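You operate a simulated robot arm through the tools that you are given. There is no shell and no other tool. Be economical: measure what you need, move in short steps, check, and stop when the job is done.

The job below is to be done with a simulated robot arm. You get a single attempt, and the scene is never put back.

Task
Rinse the red and green balls under the tap and drop them in the green basket.
Fine: shut the red lever after.

It is judged by the outcome, as a careful person would: the job done as asked, and still so three seconds after it is handed in. It fails if anything else is knocked over, pushed out of place, dropped, spilled or broken.

Robot
A 7-joint arm with a two-finger parallel gripper, fixed in place. Base frame: the origin is at the foot of the arm, x ahead of it, y to its left, z up; the work surface is at about z = 0.76. Units: m, degrees, N and s.
With the tool pointing down near the work surface it reaches from about 0.1 to 0.88 m from the base axis. Its first joint turns from -115.0 to 115.0 degrees. Payload 3.91 kg.
The TCP is the grasp point between the finger pads, 0.03 m short of the fingertips. In the tool frame z runs along the fingers and y along their closing line. Largest opening 0.11 m; finger width 0.02, thickness 0.01; the body of the gripper, 0.048 by 0.112 m, starts 0.055 m behind the TCP.
Orientation is told as [roll, pitch, yaw] about the base's x, y, z axes, in that order, counted from this pose: with the fingers straight down and closing along the base's y, the tool's x points along the base's -x, its y along +y and its z along -z.

Tools
- The arm moves only by the tool nudge_tool. Its argument "targets" is a list that holds one entry, the list of rows, each a list of 7 numbers: the opening, from 0 (shut) to 1 (fully open), then the shift along the tool's x, y, z in m, then the turn, a rotation vector about the tool's x, y, z in degrees. In form: [[[jaw, x, y, z, wx, wy, wz], ...]]. A call has 1 to 20 rows; each row is the pose to reach, as a shift and turn from the pose commanded when the call began, along the tool's axes at that moment. Each row takes 0.2 s and may step no farther than 0.05 m and 8.6 degrees from the row before; otherwise, or with a gripper value out of range, the whole call is refused. A pose out of reach is approached as far as the arm can. The call stops where the force on the tool passes 40 N (or 10 N more than at its start, if that is more) or the arm is blocked; 0.2 s more then pass. Each finger travels about 0.153 m/s and halts on what it meets, pressing with about 29 N; the grip force reading is that of the motor and also rises with nothing between the fingers. The clock runs only during rows and for 0.2 s after the last one: add rows that repeat a pose to give the fingers time. The reply holds the time, the measured pose of the TCP, the force on the tool along the base axes, the opening and the grip force, in the units named above and with some noise.
- Cameras (640 x 400 px; columns grow to the right, rows downward): "scene" is fixed at [0.4074, 0.5008, 1.4446]; the picture's right is [-0.85, -0.52, 0.00], its down [-0.34, 0.55, -0.77] and it looks along [0.40, -0.65, -0.64] (base axes); focal length 214 px, centre (320, 200). "wrist" rides on the gripper at [-0.036, 0, -0.057] in the tool frame; the picture's right is [0.00, -1.00, 0.00], its down [0.97, 0.00, -0.24] and it looks along [0.24, 0.00, 0.97] (tool axes); focal length 218 px, centre (320, 200). There is no depth. A picture from a camera that has moved, and an enlarged one, comes with that camera's place and axes in the base frame and with its lens. The place of the scene camera against the robot may be out by one fixed shift of up to 0.018 m in any direction.
- grab_frame(camera): a new picture of that camera. It takes no simulated time.
- move_column(by): slides the trunk up (or, below 0, down) by that many m; the arm rides with it, the base frame stays. It gives what a move gives, with no picture.
- inspect(camera, box): a new picture of the part [left, top, right, bottom] of that camera's present view, enlarged. It takes no simulated time.
- finish_job(): hands the job in; it is judged then, once.

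Work in short steps. Places have to be worked out from the pictures, the camera data and where the tool is seen: move nearer, look again, correct. Check each grasp and each placing, and mend what went wrong. You have 120 turns and 68 pictures in all, those below and enlarged ones among them. Open the gripper and draw the arm clear of the work before you hand the job in, unless the task says otherwise; then end with one line.

The tools are called after "Call:" as name(argument=value, ...) on one line, values as JSON. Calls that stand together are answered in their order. nudge_tool: Moves the arm, as the interface text tells. Its arguments: {"type":"object","properties":{"targets":{"type":"array"}},"required":["targets"]} The other tools are called the same way: move_column (by) slides the trunk up or down; grab_frame (camera) takes a picture; inspect (camera, box) takes an enlarged picture of a part of a camera's view; finish_job () hands the job in.

At the start:

```text
t: 0.0
position: [0.5318, -0.1633, 1.333]
orientation: [-0.1, -0.1, 0.0]
force: [-0.1, -0.1, 0.6]
gripper_width: 0.1099
gripper_force: 0.1
trunk travel left (down, up): [-0.85, 0.14]
```

scene: 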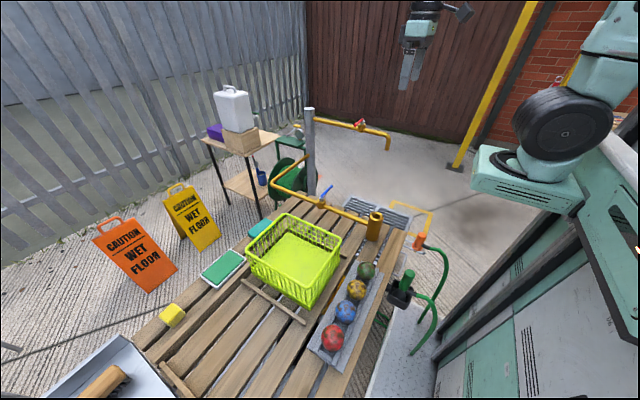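
wrist: 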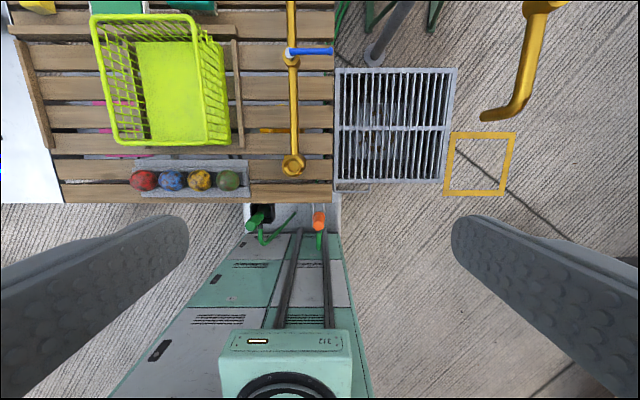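

I'll start by looking at the taps, levers and balls enlarged.

Call:
inspect(camera="scene", box=[260, 90, 460, 215])

Call:
inspect(camera="scene", box=[230, 180, 470, 370])

Call:
inspect(camera="wrist", box=[80, 0, 580, 210])

```text
3.20 times, centred on (360, 152) of scene
camera zoom: at [0.4074, 0.5008, 1.4446], right [-0.85, -0.52, 0.0], down [-0.34, 0.55, -0.77], along [0.4, -0.65, -0.64], focal length 686 px, centre (192, 352)
```

zoom: 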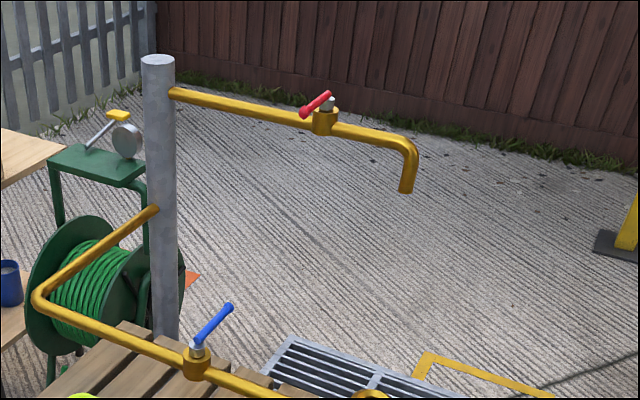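

```text
2.11 times, centred on (350, 275) of scene
camera zoom: at [0.4074, 0.5008, 1.4446], right [-0.85, -0.52, 0.0], down [-0.34, 0.55, -0.77], along [0.4, -0.65, -0.64], focal length 452 px, centre (257, 42)
```

zoom: 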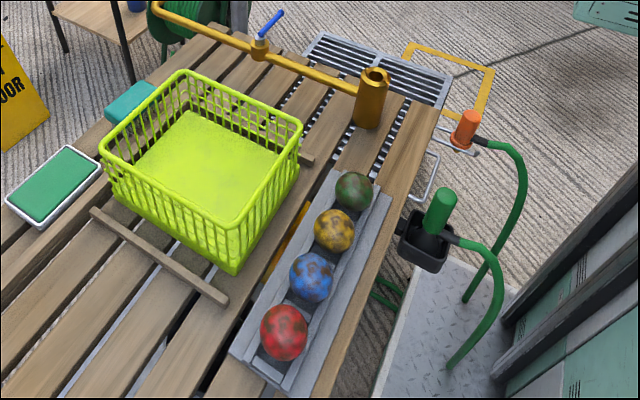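

```text
1.28 times, centred on (330, 105) of wrist
camera zoom: at [0.5673, -0.1645, 1.3899], right [0.0, -1.0, 0.0], down [-0.97, 0.0, 0.24], along [-0.24, 0.0, -0.97], focal length 279 px, centre (307, 322)
```

zoom: 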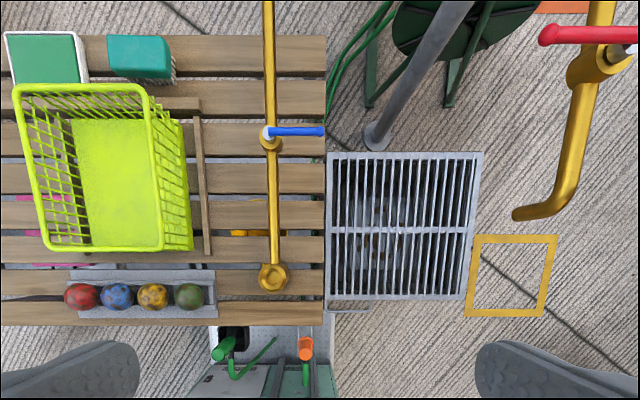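

Taps: the red-lever pipe has its spout at about (0.62,-0.457,0.98), over a grate. Its lever is crosswise to the pipe (shut), running from about (0.755,-0.45) to (0.757,-0.37) at z≈1.09. I'll move closer to the lever for a better look.

Call:
nudge_tool(targets=[[[1, -0.02, -0.033, 0.013, 0, 0, 0], [1, -0.04, -0.067, 0.026, 0, 0, 0], [0.6, -0.06, -0.1, 0.04, 0, 0, 0], [0.3, -0.08, -0.133, 0.053, 0, 0, 0], [0, -0.1, -0.167, 0.066, 0, 0, 0], [0, -0.12, -0.2, 0.08, 0, 0, 0], [0, -0.12, -0.2, 0.08, 0, 0, 0]]])

Call:
grab_frame(camera="wrist")

Call:
grab_frame(camera="scene")

```text
t: 1.6
position: [0.6492, -0.3655, 1.2537]
orientation: [0.1, -0.1, 0.1]
force: [-0.6, 0.6, -0.3]
gripper_width: 0.0002
gripper_force: 28.7
trunk travel left (down, up): [-0.85, 0.14]
```

```text
62 pictures are left
camera wrist: at [0.686, -0.3666, 1.311], right [0.0, -1.0, 0.0], down [-0.97, 0.0, 0.24], along [-0.24, 0.0, -0.97], focal length 218 px, centre (320, 200)
```

wrist: 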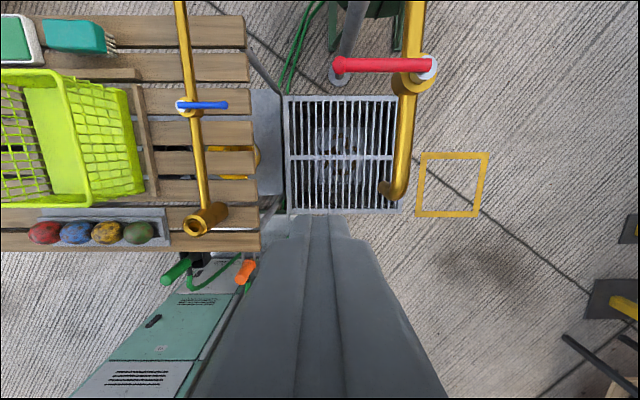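

```text
61 pictures are left
```

scene: 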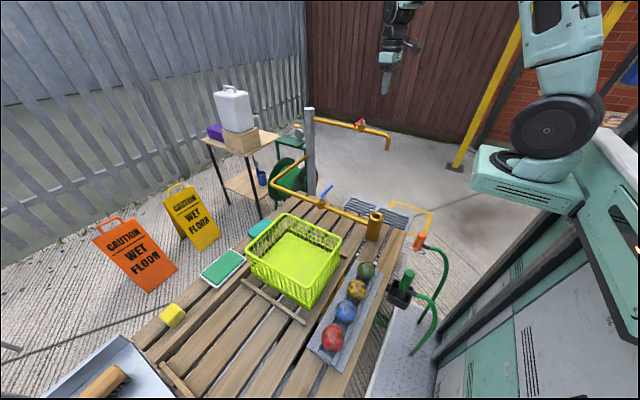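

The lever runs from the pivot (0.755,-0.463) to the tip (0.757,-0.382). I'll look at the valve in detail for a stop that shows which way it turns.

Call:
inspect(camera="wrist", box=[320, 30, 460, 118])

Call:
inspect(camera="scene", box=[330, 105, 400, 149])

```text
4.55 times, centred on (390, 74) of wrist
camera zoom: at [0.686, -0.3666, 1.311], right [0.0, -1.0, 0.0], down [-0.97, 0.0, 0.24], along [-0.24, 0.0, -0.97], focal length 992 px, centre (2, 773)
```

zoom: 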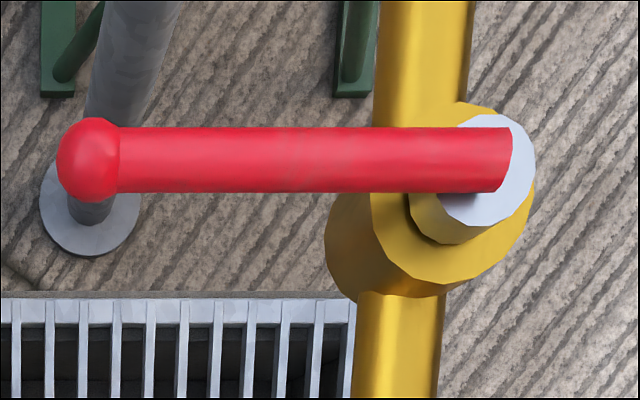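

```text
9.09 times, centred on (365, 127) of scene
camera zoom: at [0.4074, 0.5008, 1.4446], right [-0.85, -0.52, 0.0], down [-0.34, 0.55, -0.77], along [0.4, -0.65, -0.64], focal length 1950 px, centre (-89, 864)
```

zoom: 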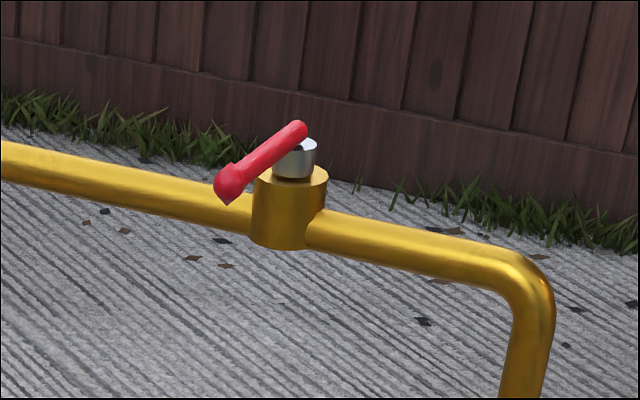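

Triangulating from the two wrist views puts the lever tip at about (0.762,-0.385,1.08). I'll turn the gripper to close along x, open partly, and hover above the lever so I can straddle it.

Call:
nudge_tool(targets=[[[0.1, -0.01, -0.003, 0.0, 0, 0, 8.2], [0.2, -0.02, -0.006, 0.0, 0, 0, 16.4], [0.3, -0.03, -0.009, 0.0, 0, 0, 24.6], [0.4, -0.04, -0.012, 0.01, 0, 0, 32.8], [0.4, -0.05, -0.015, 0.02, 0, 0, 41], [0.4, -0.06, -0.018, 0.03, 0, 0, 49.2], [0.4, -0.07, -0.021, 0.04, 0, 0, 57.4], [0.4, -0.08, -0.024, 0.05, 0, 0, 65.6], [0.4, -0.09, -0.027, 0.06, 0, 0, 73.8], [0.4, -0.1, -0.03, 0.07, 0, 0, 82], [0.4, -0.111, -0.0325, 0.084, 0, 0, 90], [0.4, -0.111, -0.0325, 0.084, 0, 0, 90]]])

Call:
grab_frame(camera="wrist")

```text
t: 4.2
position: [0.7604, -0.3961, 1.1693]
orientation: [0.1, 0.1, -90.1]
force: [-0.6, 0.2, 1.1]
gripper_width: 0.0441
gripper_force: 0.0
trunk travel left (down, up): [-0.85, 0.14]
```

```text
58 pictures are left
camera wrist: at [0.761, -0.4336, 1.2263], right [-1.0, 0.0, 0.0], down [0.0, 0.97, 0.24], along [0.0, 0.24, -0.97], focal length 218 px, centre (320, 200)
```

wrist: 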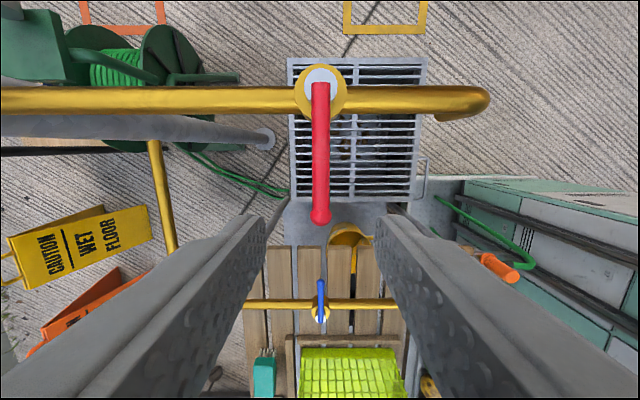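

The lever is centred between the fingers, with its tip at y≈-0.385. I'll go straight down so the fingers straddle it.

Call:
nudge_tool(targets=[[[0.4, 0, 0, 0.03, 0, 0, 0], [0.4, 0, 0, 0.055, 0, 0, 0], [0.4, -0.003, 0, 0.078, 0, 0, 0], [0.4, -0.003, 0, 0.078, 0, 0, 0]]])

Call:
inspect(camera="scene", box=[310, 80, 430, 155])

```text
t: 5.2
position: [0.7609, -0.3988, 1.0897]
orientation: [0.0, 0.0, -90.1]
force: [-0.8, 0.7, 0.0]
gripper_width: 0.0439
gripper_force: 0.1
trunk travel left (down, up): [-0.85, 0.14]
```

```text
5.33 times, centred on (370, 118) of scene
camera zoom: at [0.4074, 0.5008, 1.4446], right [-0.85, -0.52, 0.0], down [-0.34, 0.55, -0.77], along [0.4, -0.65, -0.64], focal length 1144 px, centre (53, 640)
```

zoom: 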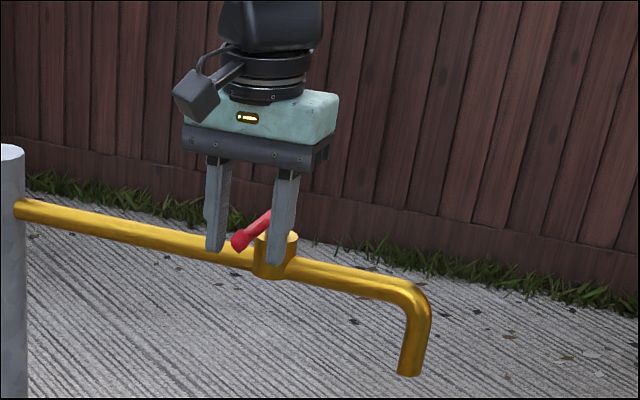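

The fingers straddle the lever. I'll try a small arc with the tip toward the spout (-x), watching the force.

Call:
nudge_tool(targets=[[[0.4, -0.0007, -0.0093, 0, 0, 0, -8], [0.4, -0.0026, -0.0185, 0, 0, 0, -16], [0.4, -0.0058, -0.0273, 0, 0, 0, -24], [0.4, -0.0058, -0.0273, 0, 0, 0, -24]]])

Call:
inspect(camera="scene", box=[310, 80, 430, 155])

```text
t: 6.2
position: [0.7343, -0.4049, 1.0899]
orientation: [0.0, 0.0, -66.0]
force: [0.3, 0.1, -0.1]
gripper_width: 0.0441
gripper_force: 0.1
trunk travel left (down, up): [-0.85, 0.14]
```

```text
5.33 times, centred on (370, 118) of scene
camera zoom: at [0.4074, 0.5008, 1.4446], right [-0.85, -0.52, 0.0], down [-0.34, 0.55, -0.77], along [0.4, -0.65, -0.64], focal length 1144 px, centre (53, 640)
```

zoom: 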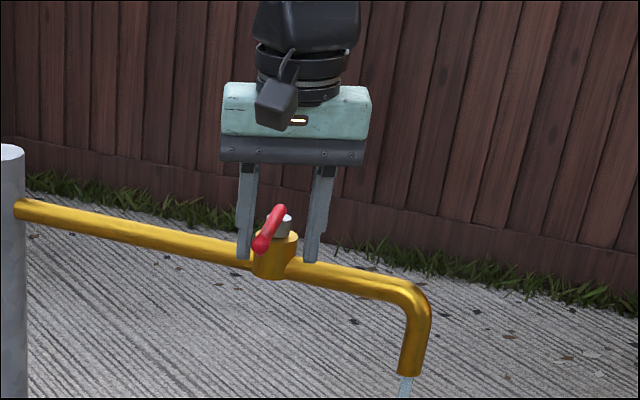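

Water started to run, so this is the right direction. I'll continue the arc to nearly a full quarter turn.

Call:
nudge_tool(targets=[[[0.4, -0.0007, -0.0093, 0, 0, 0, -8], [0.4, -0.0026, -0.0185, 0, 0, 0, -16], [0.4, -0.0058, -0.0273, 0, 0, 0, -24], [0.4, -0.0102, -0.0355, 0, 0, 0, -32], [0.4, -0.0157, -0.0431, 0, 0, 0, -40], [0.4, -0.0222, -0.0498, 0, 0, 0, -48], [0.4, -0.0295, -0.0555, 0, 0, 0, -56], [0.4, -0.0376, -0.0602, 0, 0, 0, -64], [0.4, -0.0463, -0.0637, 0, 0, 0, -72]]])

Call:
grab_frame(camera="wrist")

Call:
inspect(camera="scene", box=[310, 80, 470, 220])

```text
t: 8.2
position: [0.6965, -0.4721, 1.0895]
orientation: [0.0, 0.0, 6.1]
force: [-0.2, 1.0, 0.0]
gripper_width: 0.0437
gripper_force: 0.0
trunk travel left (down, up): [-0.85, 0.14]
```

```text
55 pictures are left
camera wrist: at [0.732, -0.47, 1.1476], right [0.11, -0.99, 0.0], down [-0.97, -0.1, 0.24], along [-0.24, -0.03, -0.97], focal length 218 px, centre (320, 200)
```

wrist: 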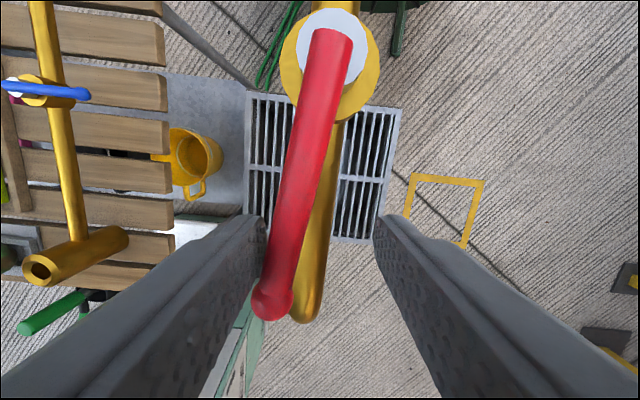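

```text
2.86 times, centred on (390, 150) of scene
camera zoom: at [0.4074, 0.5008, 1.4446], right [-0.85, -0.52, 0.0], down [-0.34, 0.55, -0.77], along [0.4, -0.65, -0.64], focal length 613 px, centre (120, 343)
```

zoom: 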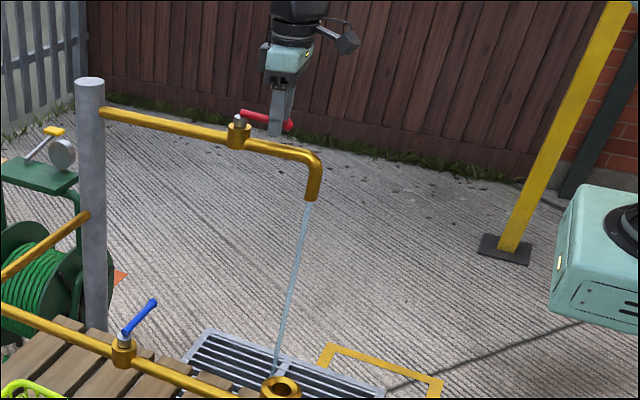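

The water runs strong and straight onto the grate, and the lever is nearly parallel to the pipe. I'll rise clear and go over to the ball tray, turning the gripper to close across the row.

Call:
nudge_tool(targets=[[[0.4, 0, 0, -0.045, 0, 0, 0], [0.5, 0, 0, -0.09, 0, 0, 0], [0.6, 0, 0, -0.13, 0, 0, 0], [0.8, 0.0109, 0.0442, -0.13, 0, 0, 7], [0.8, 0.0218, 0.0884, -0.13, 0, 0, 14], [0.8, 0.0327, 0.1326, -0.13, 0, 0, 21], [0.8, 0.0436, 0.1769, -0.13, 0, 0, 28], [0.8, 0.0545, 0.2211, -0.13, 0, 0, 35], [0.8, 0.0654, 0.2653, -0.13, 0, 0, 42], [0.8, 0.0763, 0.3095, -0.13, 0, 0, 49], [0.8, 0.0872, 0.3537, -0.13, 0, 0, 56], [0.8, 0.0981, 0.3979, -0.13, 0, 0, 63], [0.8, 0.109, 0.4421, -0.13, 0, 0, 70], [0.8, 0.1199, 0.4864, -0.13, 0, 0, 77], [0.8, 0.1308, 0.5306, -0.13, 0, 0, 84], [0.8, 0.1417, 0.5748, -0.13, 0, 0, 91], [0.8, 0.1526, 0.619, -0.13, 0, 0, 96], [0.8, 0.1526, 0.619, -0.13, 0, 0, 96]]])

Call:
grab_frame(camera="wrist")

```text
t: 12.0
position: [0.4787, 0.1276, 1.2211]
orientation: [0.0, -0.1, -90.0]
force: [-0.7, 0.2, 0.6]
gripper_width: 0.0879
gripper_force: 0.1
trunk travel left (down, up): [-0.85, 0.14]
```

```text
53 pictures are left
camera wrist: at [0.48, 0.0916, 1.2772], right [-1.0, 0.0, 0.0], down [0.0, 0.97, 0.24], along [0.0, 0.24, -0.97], focal length 218 px, centre (320, 200)
```

wrist: 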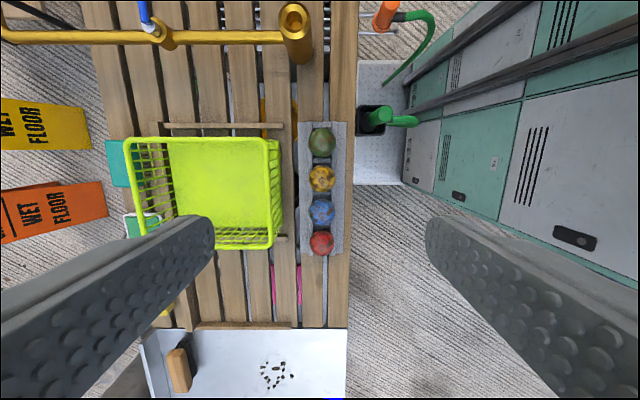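

Balls sit at x≈0.478, green at y≈0.083 and red at y≈0.314. I'll inspect the tray shape around the balls and the basket.

Call:
inspect(camera="wrist", box=[260, 110, 380, 270])

Call:
inspect(camera="scene", box=[300, 250, 420, 375])

```text
2.50 times, centred on (320, 190) of wrist
camera zoom: at [0.48, 0.0916, 1.2772], right [-1.0, 0.0, 0.0], down [0.0, 0.97, 0.24], along [0.0, 0.24, -0.97], focal length 546 px, centre (320, 225)
```

zoom: 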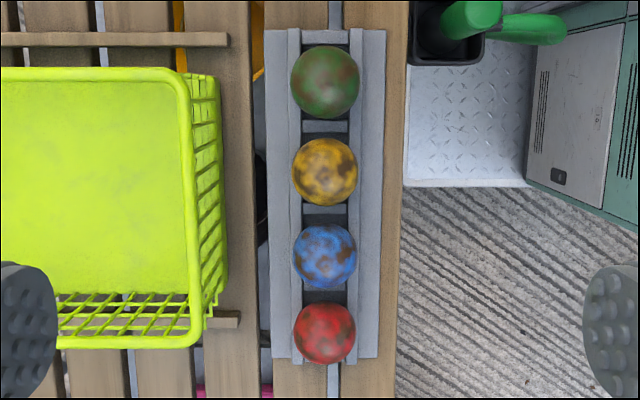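

```text
3.20 times, centred on (360, 312) of scene
camera zoom: at [0.4074, 0.5008, 1.4446], right [-0.85, -0.52, 0.0], down [-0.34, 0.55, -0.77], along [0.4, -0.65, -0.64], focal length 686 px, centre (192, -160)
```

zoom: 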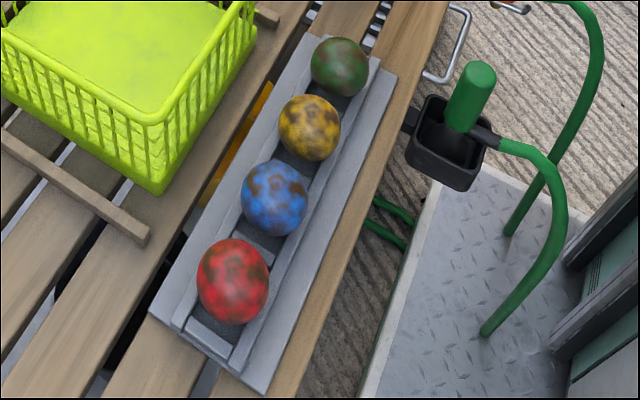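

Tray rails are low and the balls stand proud of them; the basket side is at x≈0.57, so there's clearance. I'll descend above the red ball to z≈0.90.

Call:
nudge_tool(targets=[[[0.75, 0.0233, 0, 0.04, 0, 0, 0], [0.75, 0.0466, 0, 0.08, 0, 0, 0], [0.75, 0.0699, 0, 0.12, 0, 0, 0], [0.75, 0.0932, 0, 0.16, 0, 0, 0], [0.75, 0.1165, 0, 0.2, 0, 0, 0], [0.75, 0.14, 0, 0.24, 0, 0, 0], [0.75, 0.163, 0, 0.28, 0, 0, 0], [0.75, 0.186, 0, 0.32, 0, 0, 0], [0.75, 0.186, 0, 0.32, 0, 0, 0]]])

Call:
grab_frame(camera="wrist")

Call:
grab_frame(camera="scene")

```text
t: 14.0
position: [0.4798, 0.3145, 0.901]
orientation: [0.0, 0.0, -90.0]
force: [0.5, 0.8, 0.0]
gripper_width: 0.0824
gripper_force: 0.2
trunk travel left (down, up): [-0.85, 0.14]
```

```text
50 pictures are left
camera wrist: at [0.4798, 0.277, 0.9578], right [-1.0, 0.0, 0.0], down [0.0, 0.97, 0.24], along [0.0, 0.24, -0.97], focal length 218 px, centre (320, 200)
```

wrist: 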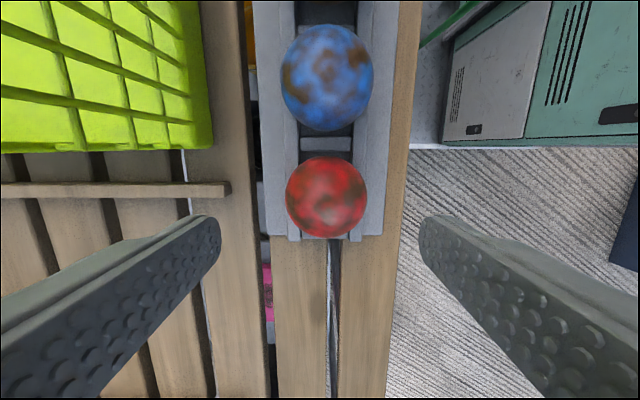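

```text
49 pictures are left
```

scene: 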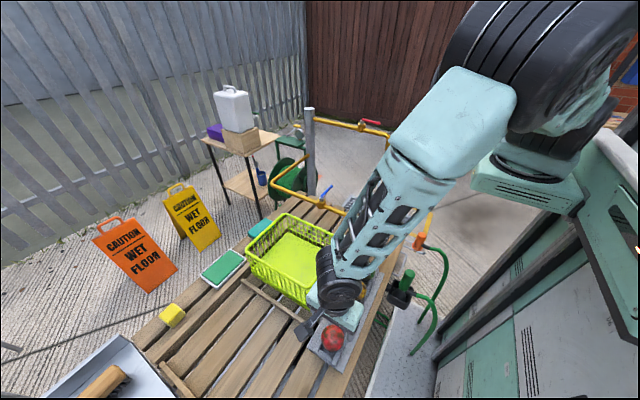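

The red ball is centred at (0.475,0.313), about 6 cm across. I'll shift 4 mm and descend to z≈0.813 with the gripper open.

Call:
nudge_tool(targets=[[[0.8, 0, -0.0045, 0.03, 0, 0, 0], [0.8, -0.001, -0.0045, 0.06, 0, 0, 0], [0.8, -0.001, -0.0045, 0.088, 0, 0, 0], [0.8, -0.001, -0.0045, 0.088, 0, 0, 0]]])

Call:
inspect(camera="scene", box=[290, 290, 400, 380])

Call:
grab_frame(camera="wrist")

```text
t: 15.0
position: [0.4765, 0.3115, 0.8102]
orientation: [0.1, 0.0, -90.0]
force: [0.6, 0.0, 0.4]
gripper_width: 0.088
gripper_force: 0.1
trunk travel left (down, up): [-0.85, 0.14]
```

```text
4.44 times, centred on (345, 335) of scene
camera zoom: at [0.4074, 0.5008, 1.4446], right [-0.85, -0.52, 0.0], down [-0.34, 0.55, -0.77], along [0.4, -0.65, -0.64], focal length 953 px, centre (209, -400)
```

zoom: 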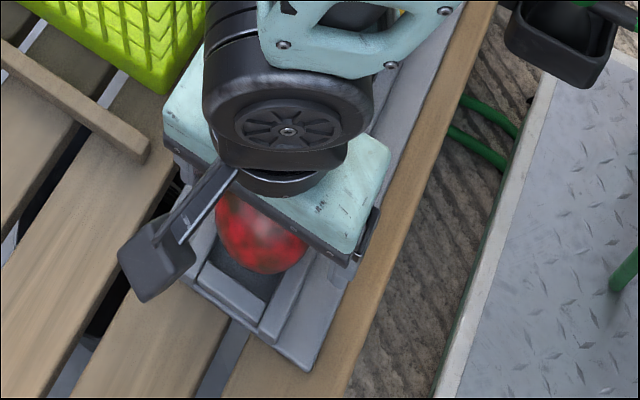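

```text
47 pictures are left
camera wrist: at [0.476, 0.275, 0.8682], right [-1.0, 0.0, 0.0], down [0.0, 0.97, 0.24], along [0.0, 0.24, -0.97], focal length 218 px, centre (320, 200)
```

wrist: 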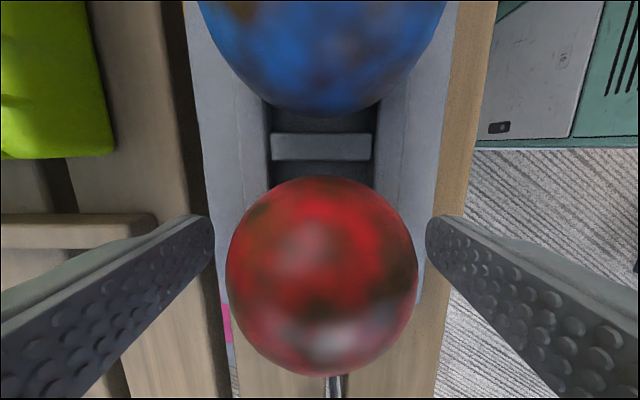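

The ball lies exactly between the pads at TCP height. I'll close.

Call:
nudge_tool(targets=[[[0.6, 0, 0, 0, 0, 0, 0], [0.45, 0, 0, 0, 0, 0, 0], [0.4, 0, 0, 0, 0, 0, 0], [0.4, 0, 0, 0, 0, 0, 0]]])

```text
t: 16.0
position: [0.4754, 0.3102, 0.8117]
orientation: [0.0, 0.0, -90.0]
force: [0.0, 0.1, -0.2]
gripper_width: 0.0581
gripper_force: 29.5
trunk travel left (down, up): [-0.85, 0.14]
```

Red ball held (0.058 m wide, 29 N). I'll lift straight up and carry it high toward the tap side, turning the yaw to point radially outward.

Call:
nudge_tool(targets=[[[0.4, 0, 0, -0.02, 0, 0, 0], [0.4, 0, 0, -0.06, 0, 0, 0], [0.4, 0, 0, -0.105, 0, 0, 0], [0.4, 0, 0, -0.15, 0, 0, 0], [0.4, 0, 0, -0.195, 0, 0, 0], [0.4, 0, 0, -0.24, 0, 0, 0], [0.4, -0.03, 0, -0.275, 0, 0, 0], [0.4, -0.065, 0, -0.31, 0, 0, 0], [0.4, -0.11, 0, -0.33, 0, 0, -5], [0.4, -0.158, 0, -0.33, 0, 0, -11], [0.4, -0.206, 0, -0.33, 0, 0, -17], [0.4, -0.254, 0, -0.33, 0, 0, -23], [0.4, -0.302, 0, -0.33, 0, 0, -29], [0.4, -0.35, 0, -0.33, 0, 0, -35], [0.4, -0.398, 0, -0.33, 0, 0, -41], [0.4, -0.446, 0, -0.33, 0, 0, -47], [0.4, -0.494, 0, -0.33, 0, 0, -53], [0.4, -0.542, 0, -0.33, 0, 0, -53], [0.4, -0.59, 0, -0.33, 0, 0, -53], [0.4, -0.61, 0, -0.33, 0, 0, -53]]])

Call:
grab_frame(camera="scene")

```text
t: 20.2
position: [0.4754, -0.2993, 1.1415]
orientation: [0.2, -0.1, -37.0]
force: [0.8, 0.7, 0.8]
gripper_width: 0.0441
gripper_force: 0.1
out of reach, approached as far as the arm can: row 14, 15, 16, 17
trunk travel left (down, up): [-0.85, 0.14]
```

```text
46 pictures are left
```

scene: 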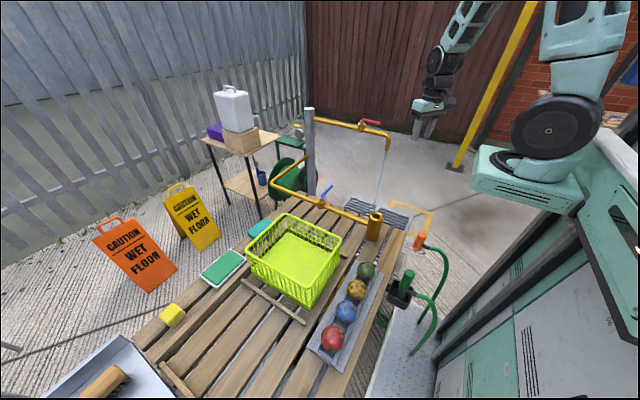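

The ball slipped out during the lift and still sits in the tray; I gripped a bit above its equator. I'll return above the red ball, and this time grip lower.

Call:
nudge_tool(targets=[[[0.6, 0.0263, 0.0349, 0, 0, 0, 0], [0.7, 0.0525, 0.0697, 0, 0, 0, 4], [0.8, 0.0788, 0.1045, 0, 0, 0, 8], [0.8, 0.105, 0.1394, 0, 0, 0, 12], [0.8, 0.1313, 0.1742, 0, 0, 0, 16], [0.8, 0.1576, 0.2091, 0, 0, 0, 20], [0.8, 0.1838, 0.2439, 0, 0, 0, 25], [0.8, 0.2101, 0.2788, 0, 0, 0, 30], [0.8, 0.2363, 0.3136, 0, 0, 0, 35], [0.8, 0.2626, 0.3485, 0.0, 0, 0, 40], [0.8, 0.2889, 0.3833, 0.02, 0, 0, 45], [0.8, 0.3151, 0.4182, 0.04, 0, 0, 50], [0.8, 0.3414, 0.453, 0.06, 0, 0, 53], [0.8, 0.3677, 0.4879, 0.08, 0, 0, 53], [0.8, 0.3677, 0.4879, 0.125, 0, 0, 53], [0.8, 0.3677, 0.4879, 0.17, 0, 0, 53], [0.8, 0.3677, 0.4879, 0.21, 0, 0, 53], [0.8, 0.3677, 0.4879, 0.24, 0, 0, 53], [0.8, 0.3677, 0.4879, 0.24, 0, 0, 53]]])

Call:
grab_frame(camera="wrist")

```text
t: 24.2
position: [0.4753, 0.3123, 0.9032]
orientation: [0.0, 0.0, -90.0]
force: [-0.5, 0.6, 0.2]
gripper_width: 0.088
gripper_force: 0.0
out of reach, approached as far as the arm can: row 3, 4, 5
trunk travel left (down, up): [-0.85, 0.14]
```

```text
45 pictures are left
camera wrist: at [0.475, 0.2757, 0.9607], right [-1.0, 0.0, 0.0], down [0.0, 0.97, 0.24], along [0.0, 0.24, -0.97], focal length 218 px, centre (320, 200)
```

wrist: 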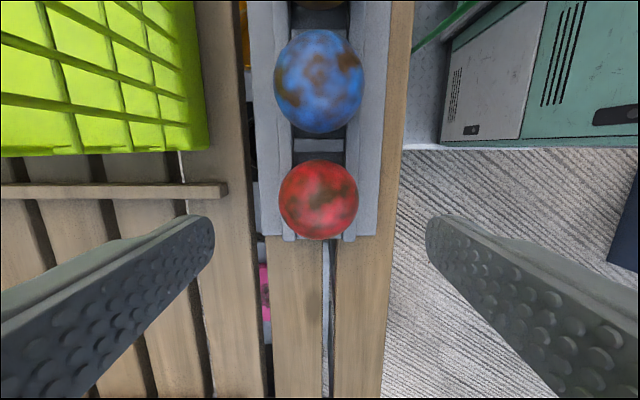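

The ball is back in its pocket. I'll descend lower this time, in small steps, watching for contact with the tray.

Call:
nudge_tool(targets=[[[0.72, 0, 0, 0.04, 0, 0, 0], [0.72, 0, 0, 0.075, 0, 0, 0], [0.72, 0, 0, 0.09, 0, 0, 0], [0.72, 0, 0, 0.095, 0, 0, 0], [0.72, 0, 0, 0.1, 0, 0, 0], [0.72, 0, 0, 0.104, 0, 0, 0], [0.72, 0, 0, 0.104, 0, 0, 0]]])

Call:
grab_frame(camera="wrist")

```text
t: 25.8
position: [0.4742, 0.3124, 0.7985]
orientation: [0.0, 0.0, -90.0]
force: [-0.7, 0.1, 0.1]
gripper_width: 0.0793
gripper_force: 0.2
trunk travel left (down, up): [-0.85, 0.14]
```

```text
44 pictures are left
camera wrist: at [0.4752, 0.2762, 0.8566], right [-1.0, 0.0, 0.0], down [0.0, 0.97, 0.24], along [0.0, 0.24, -0.97], focal length 218 px, centre (320, 200)
```

wrist: 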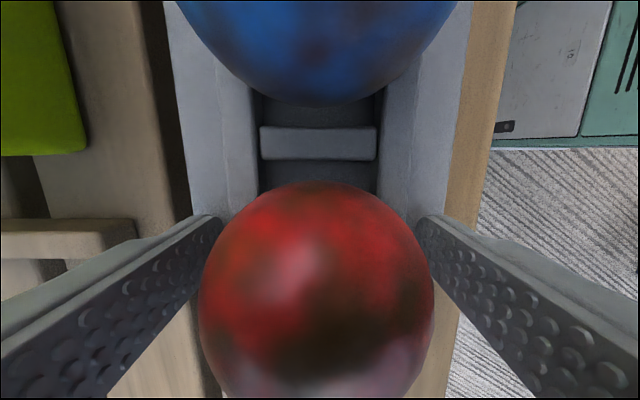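

No contact yet at z=0.7985. I'll close firmly (command 0), then lift just 3 cm and check.

Call:
nudge_tool(targets=[[[0.5, 0, 0, 0, 0, 0, 0], [0.2, 0, 0, 0, 0, 0, 0], [0, 0, 0, 0, 0, 0, 0], [0, 0, 0, 0, 0, 0, 0], [0, 0, 0, 0, 0, 0, 0]]])

Call:
nudge_tool(targets=[[[0, 0, 0, -0.01, 0, 0, 0], [0, 0, 0, -0.02, 0, 0, 0], [0, 0, 0, -0.03, 0, 0, 0], [0, 0, 0, -0.04, 0, 0, 0]]])

Call:
grab_frame(camera="wrist")

```text
t: 27.0
position: [0.4734, 0.312, 0.7995]
orientation: [0.0, -0.1, -90.1]
force: [0.0, 1.1, -0.6]
gripper_width: 0.0658
gripper_force: 29.3
trunk travel left (down, up): [-0.85, 0.14]
```

```text
t: 28.0
position: [0.4747, 0.3137, 0.8392]
orientation: [0.0, 0.0, -90.0]
force: [-0.2, -0.7, -3.6]
gripper_width: 0.0656
gripper_force: 28.7
trunk travel left (down, up): [-0.85, 0.14]
```

```text
43 pictures are left
camera wrist: at [0.4754, 0.277, 0.8957], right [-1.0, 0.0, 0.0], down [0.0, 0.97, 0.24], along [0.0, 0.24, -0.97], focal length 218 px, centre (320, 200)
```

wrist: 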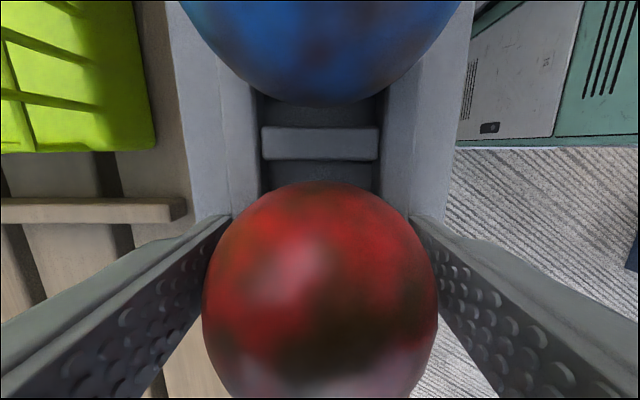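

The blue ball and tray kept their size while the background moved: the fingers clamped the tray rails and the whole tray came up. I'll lower it back exactly where it was, then release.

Call:
nudge_tool(targets=[[[0, 0, 0, 0.01, 0, 0, 0], [0, 0, 0, 0.02, 0, 0, 0], [0, 0, 0, 0.03, 0, 0, 0], [0, 0, 0, 0.036, 0, 0, 0], [0, 0, 0, 0.0395, 0, 0, 0], [0, 0, 0, 0.0395, 0, 0, 0]]])

Call:
inspect(camera="scene", box=[290, 240, 420, 390])

```text
t: 29.4
position: [0.4731, 0.3123, 0.7993]
orientation: [-0.1, -0.1, -90.0]
force: [-0.4, 0.2, 7.4]
gripper_width: 0.0658
gripper_force: 29.0
trunk travel left (down, up): [-0.85, 0.14]
```

```text
2.67 times, centred on (355, 315) of scene
camera zoom: at [0.4074, 0.5008, 1.4446], right [-0.85, -0.52, 0.0], down [-0.34, 0.55, -0.77], along [0.4, -0.65, -0.64], focal length 572 px, centre (227, -107)
```

zoom: 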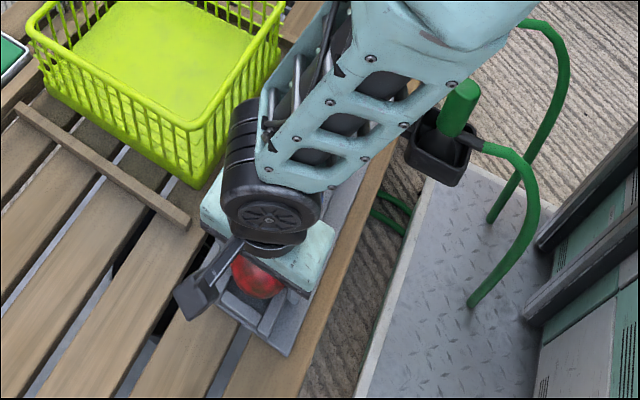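

The tray is back down (7 N contact). I'll release gently and rise 2 cm, so the fingertips clear the tray rails but still reach below the ball's equator.

Call:
nudge_tool(targets=[[[0.65, 0, 0, 0, 0, 0, 0], [0.72, 0, 0, 0, 0, 0, 0], [0.72, 0, 0, 0, 0, 0, 0], [0.72, 0.001, 0, -0.01, 0, 0, 0], [0.72, 0.001, 0, -0.02, 0, 0, 0], [0.72, 0.001, 0, -0.02, 0, 0, 0]]])

Call:
grab_frame(camera="wrist")

```text
t: 30.8
position: [0.475, 0.3134, 0.8188]
orientation: [0.0, 0.1, -90.0]
force: [0.1, 0.6, -0.1]
gripper_width: 0.0792
gripper_force: 0.0
trunk travel left (down, up): [-0.85, 0.14]
```

```text
41 pictures are left
camera wrist: at [0.475, 0.2761, 0.8762], right [-1.0, 0.0, 0.0], down [0.0, 0.97, 0.24], along [0.0, 0.24, -0.97], focal length 218 px, centre (320, 200)
```

wrist: 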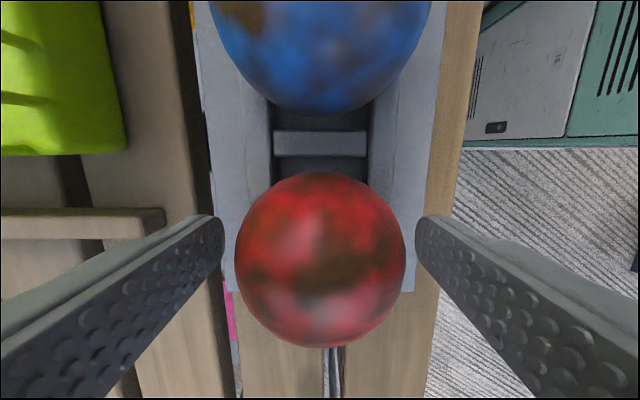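

The tray looks in place and the ball is centred. I'll close here and compare the width.

Call:
nudge_tool(targets=[[[0.5, 0, 0, 0, 0, 0, 0], [0.2, 0, 0, 0, 0, 0, 0], [0, 0, 0, 0, 0, 0, 0], [0, 0, 0, 0, 0, 0, 0], [0, 0, 0, -0.006, 0, 0, 0], [0, 0, 0, -0.012, 0, 0, 0], [0, 0, 0, -0.02, 0, 0, 0]]])

Call:
grab_frame(camera="wrist")

```text
t: 32.4
position: [0.473, 0.314, 0.8407]
orientation: [0.1, 0.0, -89.9]
force: [0.0, -0.1, -1.5]
gripper_width: 0.0573
gripper_force: 29.5
trunk travel left (down, up): [-0.85, 0.14]
```

```text
40 pictures are left
camera wrist: at [0.4742, 0.2774, 0.8962], right [-1.0, 0.0, 0.0], down [0.0, 0.97, 0.24], along [0.0, 0.24, -0.97], focal length 218 px, centre (320, 200)
```

wrist: 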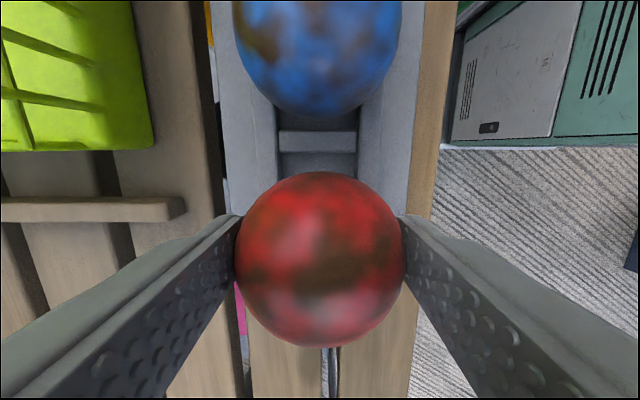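

The red ball alone is up (width 0.0573, 1.5 N weight), held near the fingertips. I'll lift slowly.

Call:
nudge_tool(targets=[[[0, 0, 0, -0.01, 0, 0, 0], [0, 0, 0, -0.03, 0, 0, 0], [0, 0, 0, -0.055, 0, 0, 0], [0, 0, 0, -0.08, 0, 0, 0], [0, 0, 0, -0.105, 0, 0, 0], [0, 0, 0, -0.13, 0, 0, 0], [0, 0, 0, -0.155, 0, 0, 0], [0, 0, 0, -0.18, 0, 0, 0], [0, 0, 0, -0.205, 0, 0, 0], [0, 0, 0, -0.23, 0, 0, 0], [0, 0, 0, -0.255, 0, 0, 0], [0, 0, 0, -0.28, 0, 0, 0], [0, 0, 0, -0.3, 0, 0, 0], [0, 0, 0, -0.31, 0, 0, 0]]])

Call:
grab_frame(camera="wrist")

```text
t: 35.4
position: [0.4755, 0.3141, 1.1478]
orientation: [0.1, 0.2, -90.2]
force: [-0.5, 0.4, 0.5]
gripper_width: 0.0576
gripper_force: 28.9
trunk travel left (down, up): [-0.85, 0.14]
```

```text
39 pictures are left
camera wrist: at [0.4757, 0.2774, 1.2062], right [-1.0, 0.0, 0.0], down [0.0, 0.97, 0.24], along [0.0, 0.24, -0.97], focal length 218 px, centre (320, 200)
```

wrist: 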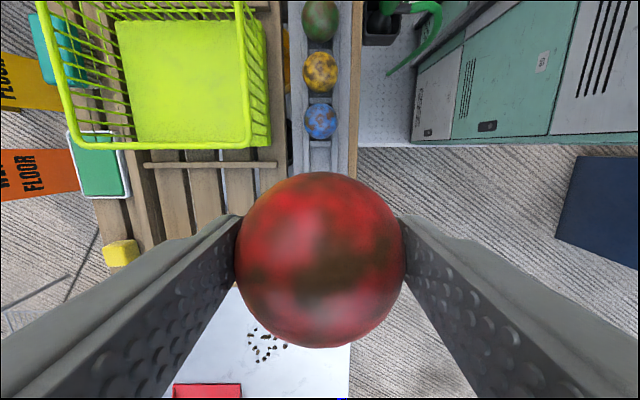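

Holding firmly. I'll carry it over to the tap side at height, bowing outward a little to stay well within reach.

Call:
nudge_tool(targets=[[[0, -0.02, 0.01, -0.005, 0, 0, 0], [0, -0.055, 0.02, -0.01, 0, 0, 0], [0, -0.095, 0.03, -0.015, 0, 0, 0], [0, -0.135, 0.045, -0.02, 0, 0, -4], [0, -0.175, 0.06, -0.02, 0, 0, -8], [0, -0.215, 0.075, -0.02, 0, 0, -12], [0, -0.255, 0.085, -0.02, 0, 0, -16], [0, -0.295, 0.09, -0.02, 0, 0, -20], [0, -0.335, 0.09, -0.02, 0, 0, -24], [0, -0.375, 0.09, -0.02, 0, 0, -28], [0, -0.415, 0.08, -0.02, 0, 0, -33], [0, -0.455, 0.065, -0.02, 0, 0, -38], [0, -0.495, 0.05, -0.02, 0, 0, -43], [0, -0.535, 0.035, -0.02, 0, 0, -48], [0, -0.575, 0.02, -0.02, 0, 0, -53], [0, -0.61, 0.005, -0.02, 0, 0, -53], [0, -0.61, 0.005, -0.02, 0, 0, -53]]])

```text
t: 39.0
position: [0.476, -0.2962, 1.167]
orientation: [0.0, 0.0, -37.1]
force: [-0.8, 0.6, -0.3]
gripper_width: 0.0576
gripper_force: 28.9
trunk travel left (down, up): [-0.85, 0.14]
```

Still held. Now tilt the gripper so the fingers point outward, nearly level, keeping the TCP in place and lowering 6 cm.

Call:
nudge_tool(targets=[[[0, 0, 0, 0.0, 0, -7, 0], [0, 0, 0, 0.0, 0, -14, 0], [0, 0, 0, 0.0, 0, -21, 0], [0, 0, 0, 0.01, 0, -28, 0], [0, 0, 0, 0.02, 0, -35, 0], [0, 0, 0, 0.03, 0, -42, 0], [0, 0, 0, 0.04, 0, -49, 0], [0, 0, 0, 0.05, 0, -56, 0], [0, 0, 0, 0.06, 0, -63, 0], [0, 0, 0, 0.06, 0, -70, 0], [0, 0, 0, 0.06, 0, -75, 0], [0, 0, 0, 0.06, 0, -75, 0]]])

Call:
grab_frame(camera="scene")

Call:
grab_frame(camera="wrist")

```text
t: 41.6
position: [0.5556, -0.3204, 1.0158]
orientation: [0.0, -74.9, -36.9]
force: [-0.8, -0.3, -0.7]
gripper_width: 0.0575
gripper_force: 28.9
out of reach, approached as far as the arm can: row 2, 3, 4, 5, 6, 7, 8, 9, 10, 11, 12
trunk travel left (down, up): [-0.85, 0.14]
```

```text
38 pictures are left
```

scene: 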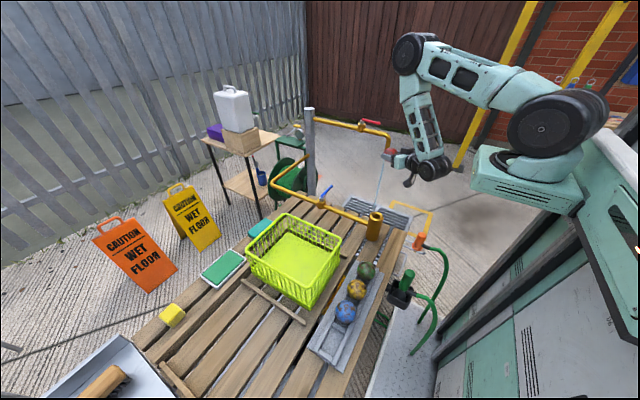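

```text
37 pictures are left
camera wrist: at [0.5188, -0.2931, 1.0665], right [-0.6, -0.8, 0.0], down [-0.39, 0.29, -0.88], along [0.7, -0.53, -0.48], focal length 218 px, centre (320, 200)
```

wrist: 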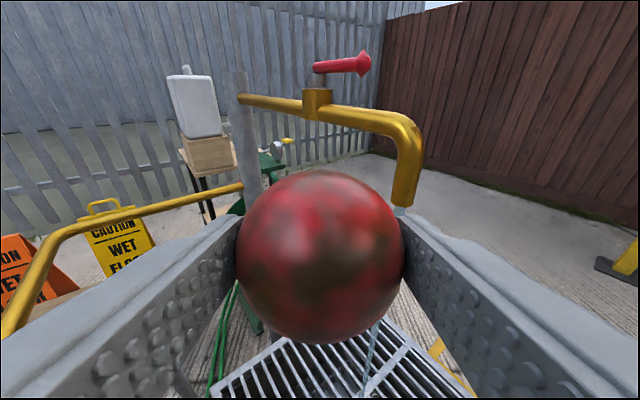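

Tilted 75° and still gripping, with the TCP at (0.556,-0.320,1.016) behind the spout. I'll lower the whole arm with the trunk by 0.16 m so the ball is below spout height.

Call:
move_column(by=-0.16)

Call:
nudge_tool(targets=[[[0, 0, 0, 0, 0, 0, 0]]])

Call:
grab_frame(camera="wrist")

Call:
grab_frame(camera="scene")

```text
t: 43.4
position: [0.5553, -0.3206, 0.8572]
orientation: [0.0, -75.0, -37.0]
force: [0.1, 0.1, 0.2]
gripper_width: 0.0576
gripper_force: 28.9
trunk travel left (down, up): [-0.69, 0.3]
```

```text
t: 43.8
position: [0.5545, -0.3204, 0.8572]
orientation: [0.0, -75.0, -37.0]
force: [-0.2, 0.1, -0.7]
gripper_width: 0.0575
gripper_force: 28.9
trunk travel left (down, up): [-0.69, 0.3]
```

```text
36 pictures are left
camera wrist: at [0.5188, -0.2933, 0.9068], right [-0.6, -0.8, 0.0], down [-0.39, 0.29, -0.88], along [0.7, -0.53, -0.48], focal length 218 px, centre (320, 200)
```

wrist: 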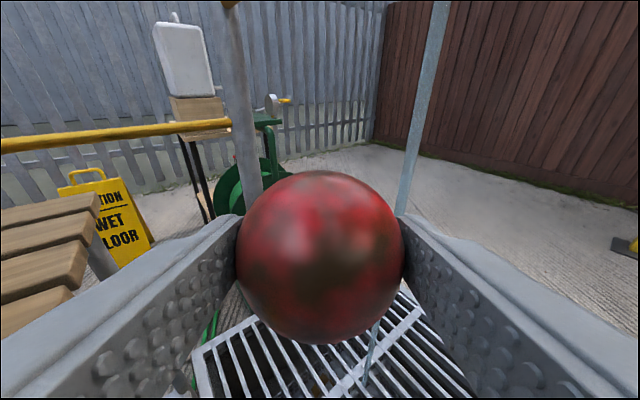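

```text
35 pictures are left
```

scene: 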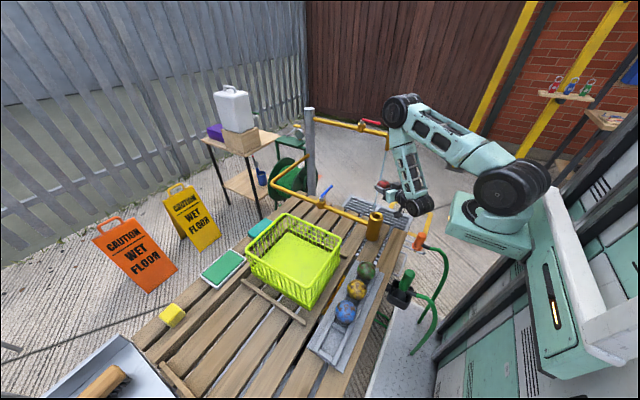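

The stream works out to about (0.619,-0.468), and the arm geometry clears the spout. I'll advance the ball into the stream at z≈0.83.

Call:
nudge_tool(targets=[[[0, -0.002, -0.016, 0.025, 0, 0, 0], [0, -0.004, -0.032, 0.05, 0, 0, 0], [0, -0.006, -0.048, 0.075, 0, 0, 0], [0, -0.008, -0.064, 0.1, 0, 0, 0], [0, -0.0105, -0.0793, 0.124, 0, 0, 0], [0, -0.0105, -0.0793, 0.124, 0, 0, 0]]])

Call:
grab_frame(camera="wrist")

Call:
inspect(camera="scene", box=[330, 90, 450, 220])

```text
t: 45.2
position: [0.6052, -0.4573, 0.8359]
orientation: [0.0, -75.1, -37.0]
force: [0.9, -0.1, -0.1]
gripper_width: 0.0575
gripper_force: 28.8
trunk travel left (down, up): [-0.69, 0.3]
```

```text
34 pictures are left
camera wrist: at [0.5689, -0.4313, 0.8869], right [-0.6, -0.8, 0.0], down [-0.39, 0.29, -0.88], along [0.7, -0.53, -0.48], focal length 218 px, centre (320, 200)
```

wrist: 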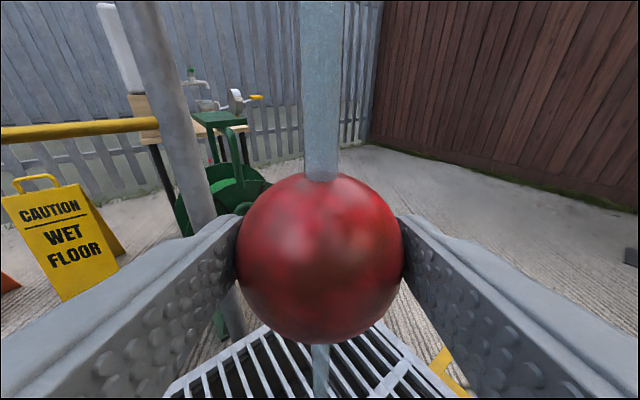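

```text
3.08 times, centred on (390, 155) of scene
camera zoom: at [0.4074, 0.5008, 1.4446], right [-0.85, -0.52, 0.0], down [-0.34, 0.55, -0.77], along [0.4, -0.65, -0.64], focal length 660 px, centre (105, 338)
```

zoom: 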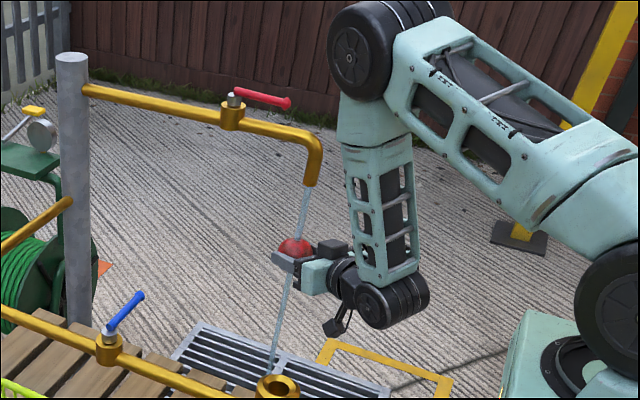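

The stream hits the top of the ball and the dirt is fading. I'll hold there with a small swirl for a few seconds.

Call:
nudge_tool(targets=[[[0, 0, 0, 0, 0, 0, 0], [0, 0, 0.006, 0, 0, 0, 0], [0, 0, 0.006, 0, 0, 0, 0], [0, 0, 0, 0, 0, 0, 0], [0, 0, -0.006, 0, 0, 0, 0], [0, 0, -0.006, 0, 0, 0, 0], [0, 0, 0, 0, 0, 0, 0], [0, 0, 0, -0.006, 0, 0, 0], [0, 0, 0, -0.006, 0, 0, 0], [0, 0, 0, 0, 0, 0, 0], [0, 0, 0, 0.004, 0, 0, 0], [0, 0, 0, 0.004, 0, 0, 0], [0, 0, 0, 0, 0, 0, 0], [0, 0, 0, 0, 0, 0, 0], [0, 0, 0, 0, 0, 0, 0], [0, 0, 0, 0, 0, 0, 0]]])

Call:
grab_frame(camera="wrist")

```text
t: 48.6
position: [0.6043, -0.4566, 0.8353]
orientation: [0.0, -74.9, -37.0]
force: [0.0, 0.5, -1.0]
gripper_width: 0.0577
gripper_force: 28.5
trunk travel left (down, up): [-0.69, 0.3]
```

```text
32 pictures are left
camera wrist: at [0.5681, -0.4294, 0.8845], right [-0.6, -0.8, 0.0], down [-0.39, 0.29, -0.88], along [0.7, -0.53, -0.48], focal length 218 px, centre (320, 200)
```

wrist: 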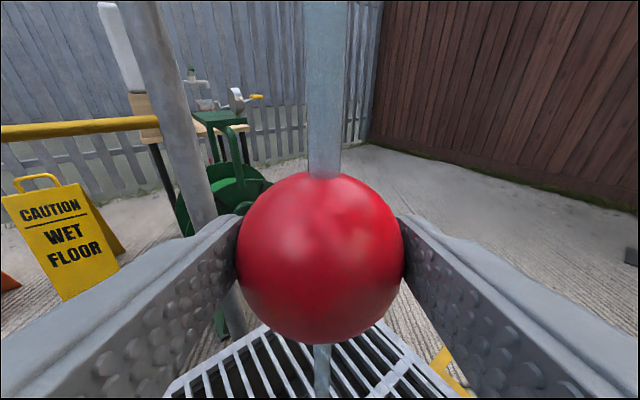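

The red ball is clean. I'll back out along the same path, then raise the trunk.

Call:
nudge_tool(targets=[[[0, 0.002, 0.016, -0.025, 0, 0, 0], [0, 0.004, 0.032, -0.05, 0, 0, 0], [0, 0.006, 0.048, -0.075, 0, 0, 0], [0, 0.008, 0.064, -0.1, 0, 0, 0], [0, 0.0105, 0.0793, -0.124, 0, 0, 0], [0, 0.0105, 0.0793, -0.124, 0, 0, 0]]])

Call:
move_column(by=0.16)

Call:
nudge_tool(targets=[[[0, 0, 0, 0, 0, 7, 0], [0, 0, 0, 0, 0, 14, 0], [0, 0, 0, 0, 0, 21, 0], [0, 0, 0, 0, 0, 28, 0], [0, 0, 0, 0, 0, 35, 0], [0, 0, 0, 0, 0, 42, 0], [0, 0, 0, 0, 0, 49, 0], [0, 0, 0, 0, 0, 56, 0], [0, 0, 0, 0, 0, 63, 0], [0, 0, 0, 0, 0, 70, 0], [0, 0, 0, 0, 0, 75, 0], [0, 0, 0, 0, 0, 75, 0]]])

```text
t: 50.0
position: [0.5538, -0.3193, 0.8561]
orientation: [-0.1, -75.0, -36.9]
force: [-0.1, 0.3, 0.0]
gripper_width: 0.0577
gripper_force: 28.6
trunk travel left (down, up): [-0.69, 0.3]
```

```text
t: 51.9
position: [0.5547, -0.32, 1.0155]
orientation: [0.0, -75.0, -37.0]
force: [-0.1, -0.2, 0.4]
gripper_width: 0.0575
gripper_force: 29.2
trunk travel left (down, up): [-0.85, 0.14]
```

```text
t: 54.5
position: [0.5541, -0.3196, 1.0176]
orientation: [0.0, -0.1, -37.0]
force: [0.3, 0.4, -0.8]
gripper_width: 0.0577
gripper_force: 29.3
out of reach, approached as far as the arm can: row 1, 2, 3, 4, 5
trunk travel left (down, up): [-0.85, 0.14]
```

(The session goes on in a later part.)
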